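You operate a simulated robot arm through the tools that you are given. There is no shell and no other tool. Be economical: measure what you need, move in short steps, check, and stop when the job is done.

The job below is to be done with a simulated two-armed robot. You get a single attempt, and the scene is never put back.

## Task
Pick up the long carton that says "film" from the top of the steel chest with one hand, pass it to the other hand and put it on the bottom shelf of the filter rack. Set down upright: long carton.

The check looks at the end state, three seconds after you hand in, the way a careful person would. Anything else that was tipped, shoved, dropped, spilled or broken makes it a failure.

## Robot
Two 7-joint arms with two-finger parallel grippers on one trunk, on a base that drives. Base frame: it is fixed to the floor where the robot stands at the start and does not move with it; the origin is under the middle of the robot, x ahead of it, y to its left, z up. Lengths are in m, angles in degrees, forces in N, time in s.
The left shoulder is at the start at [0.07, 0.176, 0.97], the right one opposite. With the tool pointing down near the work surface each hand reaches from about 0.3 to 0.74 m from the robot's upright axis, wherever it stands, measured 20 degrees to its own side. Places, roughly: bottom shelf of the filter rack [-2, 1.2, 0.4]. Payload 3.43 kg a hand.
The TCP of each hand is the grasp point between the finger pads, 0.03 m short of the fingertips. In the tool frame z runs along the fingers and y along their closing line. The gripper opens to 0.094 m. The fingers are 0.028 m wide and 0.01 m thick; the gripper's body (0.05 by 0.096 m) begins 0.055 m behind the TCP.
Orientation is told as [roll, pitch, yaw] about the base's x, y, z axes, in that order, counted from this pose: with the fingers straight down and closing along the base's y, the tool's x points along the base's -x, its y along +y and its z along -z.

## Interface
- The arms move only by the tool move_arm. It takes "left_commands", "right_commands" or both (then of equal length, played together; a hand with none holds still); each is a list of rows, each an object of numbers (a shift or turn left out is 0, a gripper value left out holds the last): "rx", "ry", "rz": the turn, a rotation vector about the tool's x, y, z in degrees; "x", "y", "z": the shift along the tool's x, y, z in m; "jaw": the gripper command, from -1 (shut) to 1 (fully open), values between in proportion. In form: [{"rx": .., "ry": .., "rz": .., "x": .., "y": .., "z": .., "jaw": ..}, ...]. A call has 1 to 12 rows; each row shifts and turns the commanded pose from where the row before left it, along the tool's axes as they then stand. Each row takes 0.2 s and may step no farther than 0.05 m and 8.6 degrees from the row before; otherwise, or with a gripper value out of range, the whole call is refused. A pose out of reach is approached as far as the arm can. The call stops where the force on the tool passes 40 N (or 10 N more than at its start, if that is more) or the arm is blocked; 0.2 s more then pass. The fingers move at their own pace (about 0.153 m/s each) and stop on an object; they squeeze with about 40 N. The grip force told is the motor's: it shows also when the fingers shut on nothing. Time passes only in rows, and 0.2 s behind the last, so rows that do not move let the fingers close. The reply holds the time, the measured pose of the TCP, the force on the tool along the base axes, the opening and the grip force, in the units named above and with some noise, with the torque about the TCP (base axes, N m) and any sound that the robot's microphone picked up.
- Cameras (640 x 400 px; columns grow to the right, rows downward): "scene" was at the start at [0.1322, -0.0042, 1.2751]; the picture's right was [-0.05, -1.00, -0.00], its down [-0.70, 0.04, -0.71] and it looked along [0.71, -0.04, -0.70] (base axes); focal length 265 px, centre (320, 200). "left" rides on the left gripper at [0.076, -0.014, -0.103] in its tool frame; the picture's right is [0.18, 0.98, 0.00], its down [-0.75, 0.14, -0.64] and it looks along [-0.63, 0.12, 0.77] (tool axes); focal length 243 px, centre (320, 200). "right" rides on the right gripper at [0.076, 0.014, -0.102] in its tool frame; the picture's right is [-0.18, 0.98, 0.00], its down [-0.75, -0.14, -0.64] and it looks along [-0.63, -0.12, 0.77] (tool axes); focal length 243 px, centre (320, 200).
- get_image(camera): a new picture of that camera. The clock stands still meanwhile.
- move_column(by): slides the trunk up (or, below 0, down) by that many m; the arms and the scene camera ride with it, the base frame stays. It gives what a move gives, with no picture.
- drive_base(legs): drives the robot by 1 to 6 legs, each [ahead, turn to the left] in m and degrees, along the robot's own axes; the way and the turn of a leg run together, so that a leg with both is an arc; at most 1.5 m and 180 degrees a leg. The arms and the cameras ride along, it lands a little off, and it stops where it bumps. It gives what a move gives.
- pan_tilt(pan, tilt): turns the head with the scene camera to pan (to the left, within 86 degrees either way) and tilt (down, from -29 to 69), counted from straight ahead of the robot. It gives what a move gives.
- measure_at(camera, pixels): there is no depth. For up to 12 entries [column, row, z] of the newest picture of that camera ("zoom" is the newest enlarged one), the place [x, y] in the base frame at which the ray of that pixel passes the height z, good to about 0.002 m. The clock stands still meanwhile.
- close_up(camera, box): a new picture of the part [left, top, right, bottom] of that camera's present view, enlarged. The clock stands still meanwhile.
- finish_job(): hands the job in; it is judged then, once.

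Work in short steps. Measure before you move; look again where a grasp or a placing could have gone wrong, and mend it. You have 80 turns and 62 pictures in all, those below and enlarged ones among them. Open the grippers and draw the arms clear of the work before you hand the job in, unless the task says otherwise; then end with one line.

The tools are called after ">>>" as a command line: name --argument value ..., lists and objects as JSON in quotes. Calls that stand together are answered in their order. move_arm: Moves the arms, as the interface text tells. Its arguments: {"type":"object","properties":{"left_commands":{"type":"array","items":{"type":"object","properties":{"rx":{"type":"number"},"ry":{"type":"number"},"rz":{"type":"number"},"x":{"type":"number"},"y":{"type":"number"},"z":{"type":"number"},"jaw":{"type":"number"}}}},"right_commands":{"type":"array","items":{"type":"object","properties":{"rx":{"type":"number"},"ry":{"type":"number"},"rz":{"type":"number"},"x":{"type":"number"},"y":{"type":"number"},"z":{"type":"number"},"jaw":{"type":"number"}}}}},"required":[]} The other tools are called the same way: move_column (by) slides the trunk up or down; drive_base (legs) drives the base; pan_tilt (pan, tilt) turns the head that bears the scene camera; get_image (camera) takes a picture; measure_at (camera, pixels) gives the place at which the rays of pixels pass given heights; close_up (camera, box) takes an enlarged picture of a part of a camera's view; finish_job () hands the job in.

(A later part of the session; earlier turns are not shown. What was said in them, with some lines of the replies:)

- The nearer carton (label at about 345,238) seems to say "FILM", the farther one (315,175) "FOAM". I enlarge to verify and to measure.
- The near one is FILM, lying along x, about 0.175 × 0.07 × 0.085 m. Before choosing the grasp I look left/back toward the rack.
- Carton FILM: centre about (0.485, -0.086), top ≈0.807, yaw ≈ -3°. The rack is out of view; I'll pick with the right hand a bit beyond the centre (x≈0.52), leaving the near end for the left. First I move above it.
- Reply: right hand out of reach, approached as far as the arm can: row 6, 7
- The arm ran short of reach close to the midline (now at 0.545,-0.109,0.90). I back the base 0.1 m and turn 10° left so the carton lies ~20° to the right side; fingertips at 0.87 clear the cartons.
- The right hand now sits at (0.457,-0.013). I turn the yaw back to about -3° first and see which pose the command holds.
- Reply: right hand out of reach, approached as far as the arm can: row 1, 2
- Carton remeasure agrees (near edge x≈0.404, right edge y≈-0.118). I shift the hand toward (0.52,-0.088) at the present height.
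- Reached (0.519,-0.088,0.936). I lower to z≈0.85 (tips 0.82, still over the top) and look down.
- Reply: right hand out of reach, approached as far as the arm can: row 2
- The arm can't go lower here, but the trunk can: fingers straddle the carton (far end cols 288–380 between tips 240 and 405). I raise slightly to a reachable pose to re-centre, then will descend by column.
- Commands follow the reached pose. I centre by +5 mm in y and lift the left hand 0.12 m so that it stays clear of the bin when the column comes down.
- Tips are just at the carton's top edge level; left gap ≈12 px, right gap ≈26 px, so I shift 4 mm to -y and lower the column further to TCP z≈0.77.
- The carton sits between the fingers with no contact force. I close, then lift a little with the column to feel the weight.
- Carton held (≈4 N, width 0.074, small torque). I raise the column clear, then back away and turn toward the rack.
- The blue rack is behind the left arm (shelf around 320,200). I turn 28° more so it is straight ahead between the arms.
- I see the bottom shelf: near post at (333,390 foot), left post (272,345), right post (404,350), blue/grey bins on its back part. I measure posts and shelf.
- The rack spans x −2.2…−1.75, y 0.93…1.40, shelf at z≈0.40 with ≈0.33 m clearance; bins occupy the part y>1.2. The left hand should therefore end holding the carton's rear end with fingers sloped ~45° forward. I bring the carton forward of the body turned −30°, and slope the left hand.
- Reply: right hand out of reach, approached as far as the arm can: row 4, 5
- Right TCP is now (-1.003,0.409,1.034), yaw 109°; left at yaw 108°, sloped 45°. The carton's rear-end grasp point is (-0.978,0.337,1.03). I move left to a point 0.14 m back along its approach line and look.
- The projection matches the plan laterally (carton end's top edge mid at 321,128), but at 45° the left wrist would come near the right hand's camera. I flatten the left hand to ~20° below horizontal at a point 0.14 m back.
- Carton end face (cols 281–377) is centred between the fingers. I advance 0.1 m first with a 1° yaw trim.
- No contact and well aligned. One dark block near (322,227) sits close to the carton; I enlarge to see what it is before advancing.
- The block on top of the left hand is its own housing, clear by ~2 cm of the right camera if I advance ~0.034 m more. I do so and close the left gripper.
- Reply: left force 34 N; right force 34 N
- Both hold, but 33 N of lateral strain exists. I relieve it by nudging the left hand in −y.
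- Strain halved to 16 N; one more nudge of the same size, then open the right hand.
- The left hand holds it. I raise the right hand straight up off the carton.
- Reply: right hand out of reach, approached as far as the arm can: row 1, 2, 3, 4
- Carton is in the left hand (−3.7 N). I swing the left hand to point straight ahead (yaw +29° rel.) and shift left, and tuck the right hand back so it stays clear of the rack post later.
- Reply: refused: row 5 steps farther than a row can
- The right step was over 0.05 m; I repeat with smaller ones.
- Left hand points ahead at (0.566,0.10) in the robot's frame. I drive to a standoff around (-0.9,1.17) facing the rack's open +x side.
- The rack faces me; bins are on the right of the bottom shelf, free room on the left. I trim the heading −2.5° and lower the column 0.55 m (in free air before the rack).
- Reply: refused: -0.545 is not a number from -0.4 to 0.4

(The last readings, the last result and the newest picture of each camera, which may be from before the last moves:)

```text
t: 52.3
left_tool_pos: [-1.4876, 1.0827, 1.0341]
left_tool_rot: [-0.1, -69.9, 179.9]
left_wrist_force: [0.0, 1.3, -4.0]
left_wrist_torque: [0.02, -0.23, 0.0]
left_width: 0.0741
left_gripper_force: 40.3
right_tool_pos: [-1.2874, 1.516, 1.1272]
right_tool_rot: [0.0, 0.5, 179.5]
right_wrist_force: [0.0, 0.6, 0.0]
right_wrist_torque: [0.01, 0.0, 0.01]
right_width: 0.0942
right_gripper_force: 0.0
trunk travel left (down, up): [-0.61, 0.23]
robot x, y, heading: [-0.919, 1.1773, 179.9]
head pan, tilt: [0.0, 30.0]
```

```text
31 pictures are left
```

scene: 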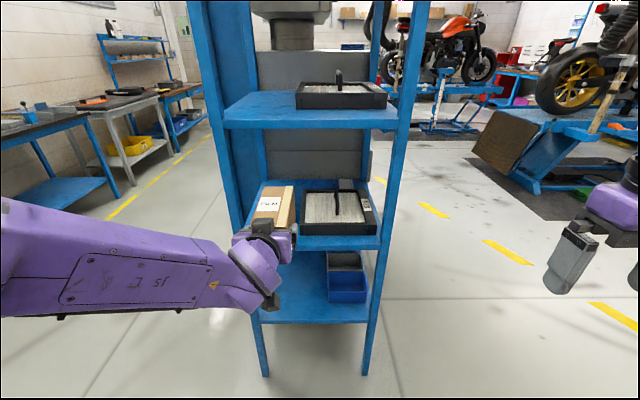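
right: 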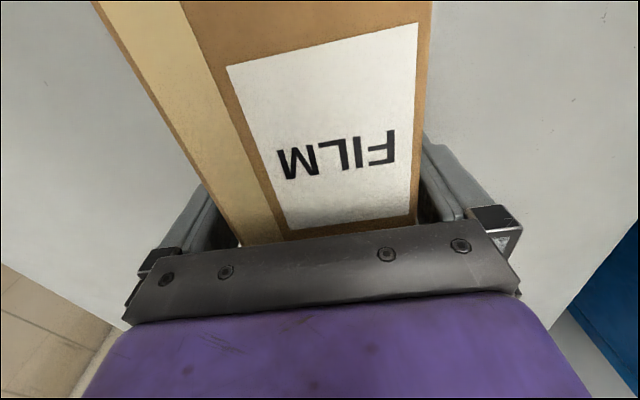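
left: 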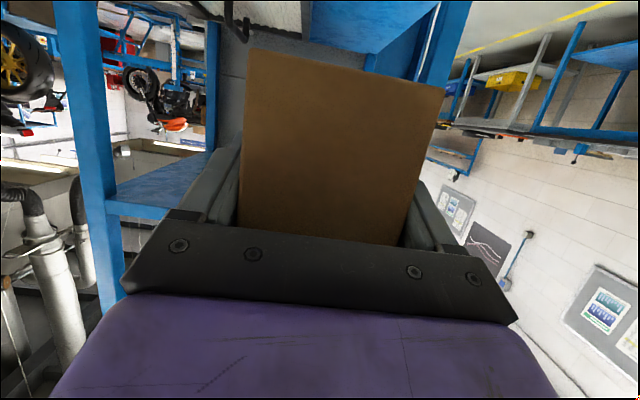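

Column steps are limited to 0.4; I measure the shelf front edge (row ~322) and bins from this view, and lower in two steps.

>>> measure_at --camera "scene" --pixels '[[262, 320, 0.4], [363, 320, 0.4], [328, 302, 0.4], [367, 301, 0.4], [264, 375, 0.0], [366, 373, 0.0], [245, 235, 0.757], [380, 245, 0.757], [330, 250, 0.4]]'

>>> move_column --by -0.3

>>> move_column --by -0.235

>>> pan_tilt --pan 0 --tilt 18

>>> get_image --camera "scene"

```text
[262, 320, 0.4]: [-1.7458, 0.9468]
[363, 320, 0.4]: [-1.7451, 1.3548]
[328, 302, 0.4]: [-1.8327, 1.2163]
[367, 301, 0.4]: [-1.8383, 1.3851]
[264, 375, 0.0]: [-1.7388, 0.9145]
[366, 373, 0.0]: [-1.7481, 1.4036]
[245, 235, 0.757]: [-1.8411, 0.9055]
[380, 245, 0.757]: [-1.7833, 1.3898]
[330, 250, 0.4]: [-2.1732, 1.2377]
```

```text
t: 55.3
left_tool_pos: [-1.4884, 1.0836, 0.7337]
left_tool_rot: [0.0, -70.0, 179.9]
left_wrist_force: [0.3, 0.8, -4.7]
left_wrist_torque: [0.0, -0.18, 0.01]
left_width: 0.074
left_gripper_force: 40.3
right_tool_pos: [-1.2868, 1.5175, 0.8265]
right_tool_rot: [-0.1, 0.3, 179.5]
right_wrist_force: [-0.1, 0.0, 1.1]
right_wrist_torque: [0.01, 0.0, -0.03]
right_width: 0.0939
right_gripper_force: 0.0
trunk travel left (down, up): [-0.31, 0.53]
robot x, y, heading: [-0.9194, 1.1822, 179.6]
head pan, tilt: [0.0, 30.0]
```

```text
t: 57.8
left_tool_pos: [-1.4881, 1.084, 0.4986]
left_tool_rot: [0.1, -70.1, 179.7]
left_wrist_force: [0.7, -0.1, -4.9]
left_wrist_torque: [0.02, -0.22, 0.01]
left_width: 0.0742
left_gripper_force: 40.1
right_tool_pos: [-1.2882, 1.5174, 0.5923]
right_tool_rot: [-0.1, 0.4, 179.6]
right_wrist_force: [0.0, -0.7, -0.2]
right_wrist_torque: [0.01, -0.02, 0.02]
right_width: 0.0938
right_gripper_force: 0.1
trunk travel left (down, up): [-0.075, 0.765]
robot x, y, heading: [-0.9162, 1.1769, 179.7]
head pan, tilt: [0.0, 30.0]
```

```text
t: 58.5
left_tool_pos: [-1.4883, 1.0842, 0.4986]
left_tool_rot: [0.0, -69.9, 179.9]
left_wrist_force: [-0.3, 0.2, -4.0]
left_wrist_torque: [0.01, -0.23, 0.01]
left_width: 0.0742
left_gripper_force: 40.2
right_tool_pos: [-1.2878, 1.5168, 0.5919]
right_tool_rot: [-0.1, 0.5, 179.6]
right_wrist_force: [0.3, 0.2, -0.3]
right_wrist_torque: [0.02, 0.02, -0.02]
right_width: 0.094
right_gripper_force: 0.0
trunk travel left (down, up): [-0.075, 0.765]
robot x, y, heading: [-0.9175, 1.1769, 180.0]
head pan, tilt: [0.0, 18.0]
```

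```text
30 pictures are left
```

scene: 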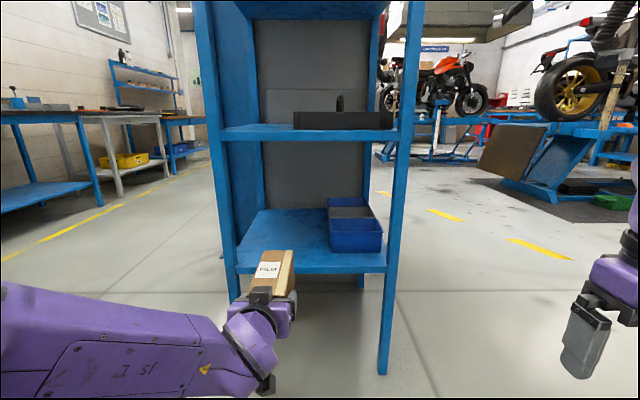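

Left lane of the shelf is free (y 0.95–1.21; bins start y≈1.216, front edge x≈−1.745); carton is at y 1.047–1.121. I zoom in to check the carton is level and clears the shelf edge.

>>> close_up --camera "scene" --box '[210, 180, 400, 340]'

>>> get_image --camera "left"

>>> get_image --camera "right"

```text
2.50 times, centred on (305, 260) of scene
```

zoom: 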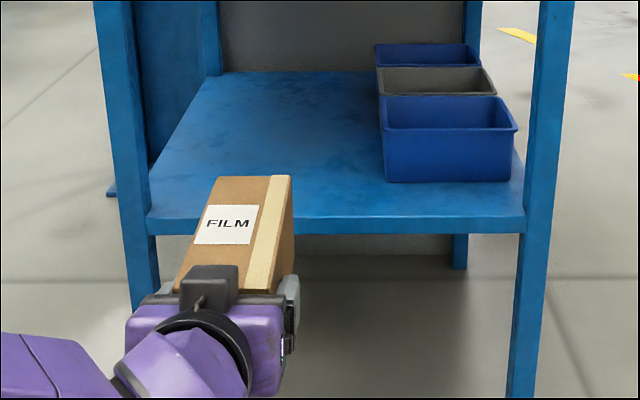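

```text
28 pictures are left
```

left: 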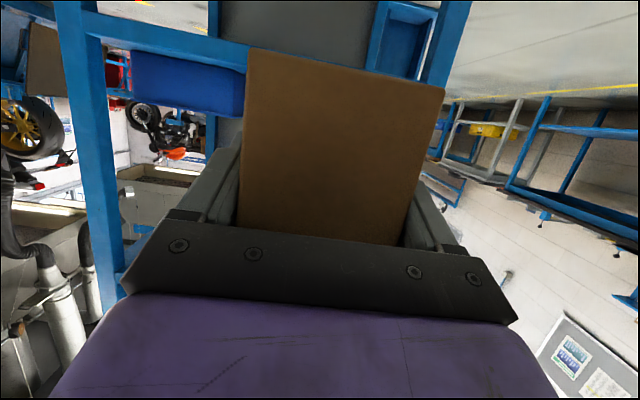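

```text
27 pictures are left
```

right: 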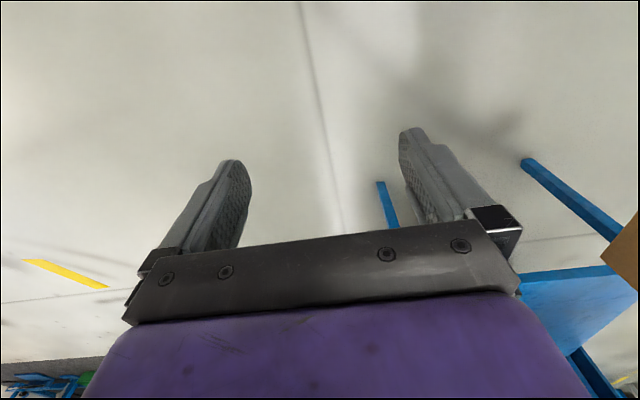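

I measure the carton's top edge to check pitch: with a level carton the front top edge at z≈0.535 should be x≈−1.62.

>>> measure_at --camera "zoom" --pixels '[[219, 177, 0.534], [290, 176, 0.534], [180, 280, 0.534], [219, 177, 0.52], [219, 177, 0.548], [153, 218, 0.4], [520, 218, 0.4], [383, 182, 0.4], [510, 182, 0.4], [375, 68, 0.4]]'

```text
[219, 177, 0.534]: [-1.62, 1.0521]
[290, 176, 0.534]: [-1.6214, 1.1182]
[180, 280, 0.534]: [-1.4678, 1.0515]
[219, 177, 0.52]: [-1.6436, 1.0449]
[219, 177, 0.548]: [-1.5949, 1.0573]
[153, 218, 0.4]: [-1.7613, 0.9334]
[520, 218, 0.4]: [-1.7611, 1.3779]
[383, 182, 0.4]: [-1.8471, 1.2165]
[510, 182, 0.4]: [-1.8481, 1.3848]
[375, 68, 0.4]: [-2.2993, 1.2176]
```

Level confirmed (front top edge x −1.620, y 1.052–1.118). I drive 0.32 m ahead so the carton goes over the shelf with its rear end ~3.5 cm inside the edge.

>>> drive_base --legs '[[0.32, 0]]'

>>> close_up --camera "scene" --box '[180, 180, 420, 380]'

```text
t: 60.6
left_tool_pos: [-1.8017, 1.0847, 0.4977]
left_tool_rot: [0.1, -69.9, 179.7]
left_wrist_force: [0.2, 0.6, -4.2]
left_wrist_torque: [0.01, -0.23, 0.01]
left_width: 0.0742
left_gripper_force: 40.0
right_tool_pos: [-1.6008, 1.5192, 0.5917]
right_tool_rot: [-0.2, 0.4, 179.6]
right_wrist_force: [1.0, 0.0, 1.0]
right_wrist_torque: [-0.01, -0.02, 0.0]
right_width: 0.0939
right_gripper_force: 0.0
trunk travel left (down, up): [-0.075, 0.765]
robot x, y, heading: [-1.2343, 1.1814, 179.9]
head pan, tilt: [0.0, 18.0]
```

```text
2.00 times, centred on (300, 280) of scene
```

zoom: 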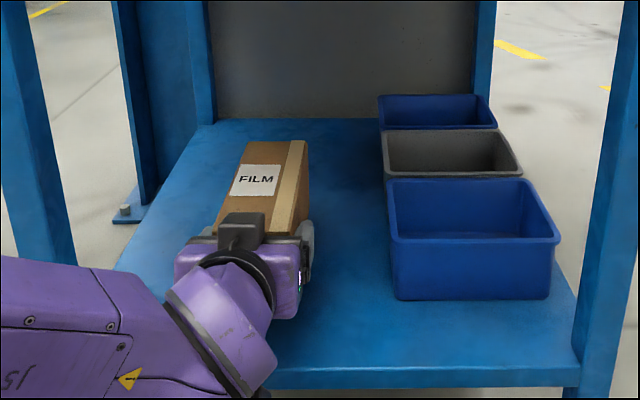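

No bump. I re-measure the edge from this nearer view to fix the final depth.

>>> measure_at --camera "zoom" --pixels '[[400, 368, 0.4], [500, 367, 0.4], [393, 298, 0.4], [248, 142, 0.533], [305, 141, 0.533]]'

>>> get_image --camera "left"

```text
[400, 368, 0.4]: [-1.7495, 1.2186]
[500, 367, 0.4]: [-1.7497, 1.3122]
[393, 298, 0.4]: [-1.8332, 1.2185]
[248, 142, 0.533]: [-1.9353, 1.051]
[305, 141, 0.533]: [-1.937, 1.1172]
```

```text
25 pictures are left
```

left: 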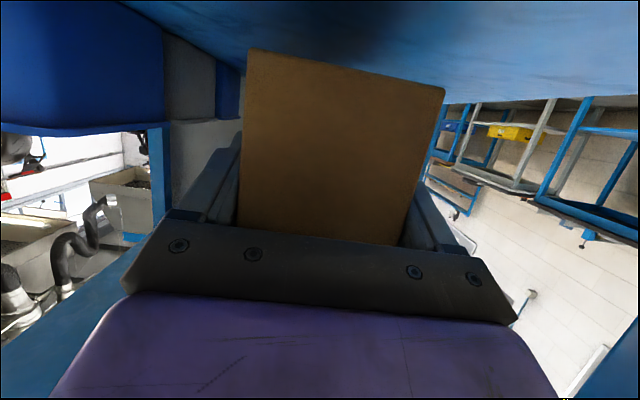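

Edge x≈−1.7495; carton rear at ≈−1.775. I go 1.2 cm deeper, and lower 35 mm by the column.

>>> move_arm --left_commands '[{"x": -0.0041, "z": 0.0113}, {}]'

>>> move_column --by -0.035

>>> close_up --camera "scene" --box '[200, 220, 360, 380]'

```text
t: 61.2
left_tool_pos: [-1.8132, 1.0854, 0.4978]
left_tool_rot: [0.0, -69.9, 179.7]
left_wrist_force: [-0.2, 0.1, -3.6]
left_wrist_torque: [0.0, -0.2, -0.01]
left_width: 0.074
left_gripper_force: 39.8
right_tool_pos: [-1.6006, 1.5182, 0.5923]
right_tool_rot: [0.0, 0.3, 179.6]
right_wrist_force: [1.2, 0.0, -0.2]
right_wrist_torque: [-0.03, 0.01, -0.04]
right_width: 0.0943
right_gripper_force: 0.0
trunk travel left (down, up): [-0.075, 0.765]
robot x, y, heading: [-1.2333, 1.1783, 179.9]
head pan, tilt: [0.0, 18.0]
```

```text
t: 62.2
left_tool_pos: [-1.8147, 1.0855, 0.4734]
left_tool_rot: [0.2, -71.1, 179.7]
left_wrist_force: [2.3, 1.1, 11.7]
left_wrist_torque: [-0.04, -0.82, -0.16]
left_width: 0.0742
left_gripper_force: 39.8
right_tool_pos: [-1.5993, 1.5194, 0.5587]
right_tool_rot: [-0.1, 0.2, 179.6]
right_wrist_force: [0.6, 0.1, 0.1]
right_wrist_torque: [0.02, 0.01, -0.03]
right_width: 0.094
right_gripper_force: 0.1
trunk travel left (down, up): [-0.041, 0.799]
robot x, y, heading: [-1.2355, 1.1783, 179.7]
head pan, tilt: [0.0, 18.0]
stopped: the force on the tool passed its limit (the readings are from after the stop); the commanded pose is now the measured one
```

```text
2.50 times, centred on (280, 300) of scene
```

zoom: 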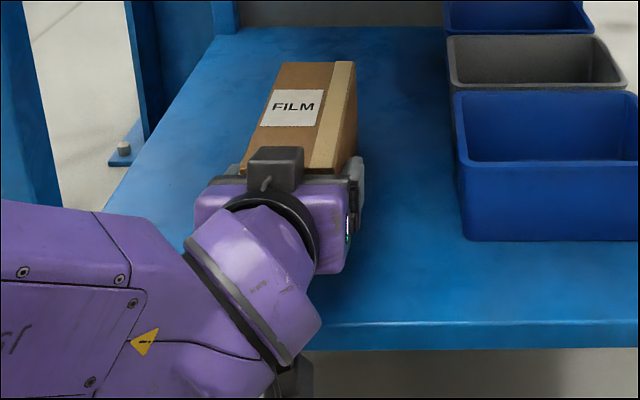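

Contact at z≈0.473: the three edge measurements agree on a shelf height of ≈0.415, so the carton's bottom is at the shelf. I check its front edge height and the left-hand camera's clearance.

>>> measure_at --camera "zoom" --pixels '[[281, 63, 0.502], [353, 63, 0.502], [281, 63, 0.51], [281, 63, 0.495], [242, 166, 0.502], [400, 323, 0.415], [463, 240, 0.415]]'

>>> get_image --camera "left"

>>> close_up --camera "scene" --box '[240, 230, 320, 300]'

```text
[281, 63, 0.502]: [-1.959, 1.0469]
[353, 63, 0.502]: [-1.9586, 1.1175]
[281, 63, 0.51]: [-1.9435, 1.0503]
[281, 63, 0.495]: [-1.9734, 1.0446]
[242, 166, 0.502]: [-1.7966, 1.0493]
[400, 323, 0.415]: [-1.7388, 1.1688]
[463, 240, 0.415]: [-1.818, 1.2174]
```

```text
23 pictures are left
```

left: 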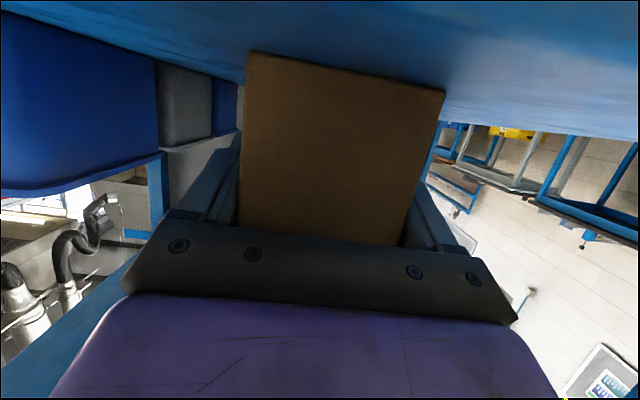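

```text
5.71 times, centred on (280, 265) of scene
```

zoom: 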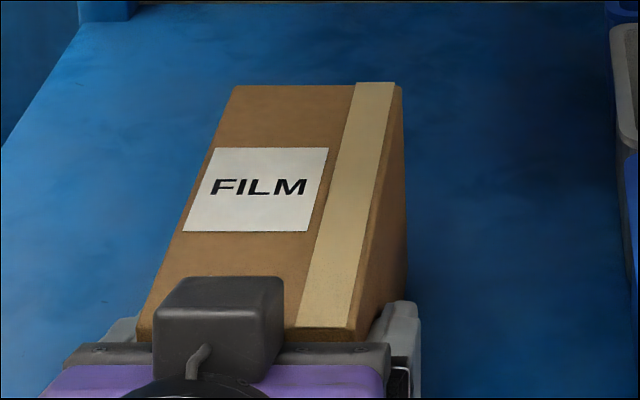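

Torque shift implies contact ~4 cm behind the TCP, i.e. the carton's rear bottom edge, with the nose ~1° up. I pitch back by +1.2° and read the forces.

>>> move_arm --left_commands '[{"ry": 1.2}, {}]'

```text
t: 62.8
left_tool_pos: [-1.8154, 1.0856, 0.4711]
left_tool_rot: [0.2, -69.8, 179.7]
left_wrist_force: [-4.3, 1.1, 10.9]
left_wrist_torque: [0.0, 1.17, -0.01]
left_width: 0.0741
left_gripper_force: 39.9
right_tool_pos: [-1.5988, 1.5193, 0.5594]
right_tool_rot: [-0.1, 0.4, 179.6]
right_wrist_force: [-0.2, -0.3, 0.7]
right_wrist_torque: [-0.03, -0.02, 0.03]
right_width: 0.0941
right_gripper_force: 0.1
trunk travel left (down, up): [-0.041, 0.799]
robot x, y, heading: [-1.2338, 1.179, 179.8]
head pan, tilt: [0.0, 18.0]
```

Now contact has moved to the front edge (torque reversed), so the carton is flat on the shelf between those pitches. I take back 0.6° and open the left gripper.

>>> move_arm --left_commands '[{"ry": -0.6}, {}, {"jaw": 1}, {}, {}]'

>>> close_up --camera "scene" --box '[200, 210, 360, 370]'

```text
t: 64.0
left_tool_pos: [-1.8151, 1.0856, 0.4701]
left_tool_rot: [0.0, -70.1, 179.8]
left_wrist_force: [-0.3, -0.6, 0.2]
left_wrist_torque: [0.01, -0.04, 0.03]
left_width: 0.0939
left_gripper_force: 0.0
right_tool_pos: [-1.6, 1.5175, 0.558]
right_tool_rot: [-0.1, 0.4, 179.6]
right_wrist_force: [-0.6, 0.4, 0.3]
right_wrist_torque: [-0.02, 0.0, -0.02]
right_width: 0.094
right_gripper_force: 0.1
trunk travel left (down, up): [-0.041, 0.799]
robot x, y, heading: [-1.2333, 1.1791, 179.7]
head pan, tilt: [0.0, 18.0]
```

```text
2.50 times, centred on (280, 290) of scene
```

zoom: 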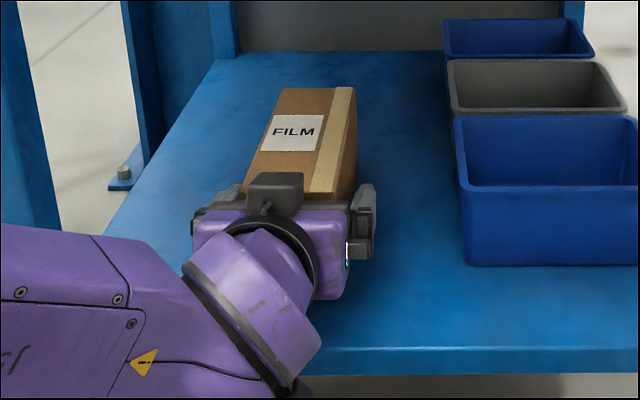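

The fingers are open with no contact on either side. I withdraw along the fingers with the arm, then drive back.

>>> move_arm --left_commands '[{"z": -0.03}, {"z": -0.03}, {"z": -0.03}, {}]'

>>> drive_base --legs '[[-0.4, 0]]'

>>> close_up --camera "scene" --box '[200, 120, 420, 300]'

```text
t: 65.0
left_tool_pos: [-1.73, 1.0831, 0.5013]
left_tool_rot: [0.1, -70.2, 179.8]
left_wrist_force: [-0.1, -0.1, 0.0]
left_wrist_torque: [0.02, -0.01, 0.03]
left_width: 0.0941
left_gripper_force: 0.1
right_tool_pos: [-1.5985, 1.519, 0.5579]
right_tool_rot: [-0.2, 0.4, 179.6]
right_wrist_force: [0.3, -0.1, 0.6]
right_wrist_torque: [0.03, 0.03, -0.02]
right_width: 0.0941
right_gripper_force: 0.0
trunk travel left (down, up): [-0.041, 0.799]
robot x, y, heading: [-1.2318, 1.1819, 179.8]
head pan, tilt: [0.0, 18.0]
```

```text
t: 67.5
left_tool_pos: [-1.3409, 1.0795, 0.5017]
left_tool_rot: [0.0, -70.2, -179.9]
left_wrist_force: [-0.5, 0.4, 0.6]
left_wrist_torque: [0.0, -0.03, 0.02]
left_width: 0.0939
left_gripper_force: 0.1
right_tool_pos: [-1.2123, 1.5159, 0.5585]
right_tool_rot: [-0.1, 0.4, 179.9]
right_wrist_force: [0.0, -0.1, -0.3]
right_wrist_torque: [-0.03, 0.01, -0.03]
right_width: 0.0939
right_gripper_force: 0.1
trunk travel left (down, up): [-0.041, 0.799]
robot x, y, heading: [-0.845, 1.1779, -180.1]
head pan, tilt: [0.0, 18.0]
```

```text
2.22 times, centred on (310, 210) of scene
```

zoom: 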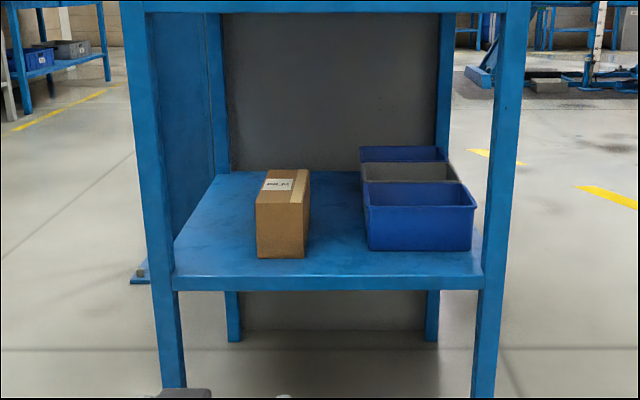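

The carton stands flat on the bottom shelf, label up, bins untouched, both grippers open and clear. I hand in.

>>> finish_job

```text
The job is handed in.
```

I picked up the "film" carton with the right hand, passed it to the left and set it flat on the bottom shelf of the filter rack, label side up as it lay on the chest; the bins beside it were not touched.
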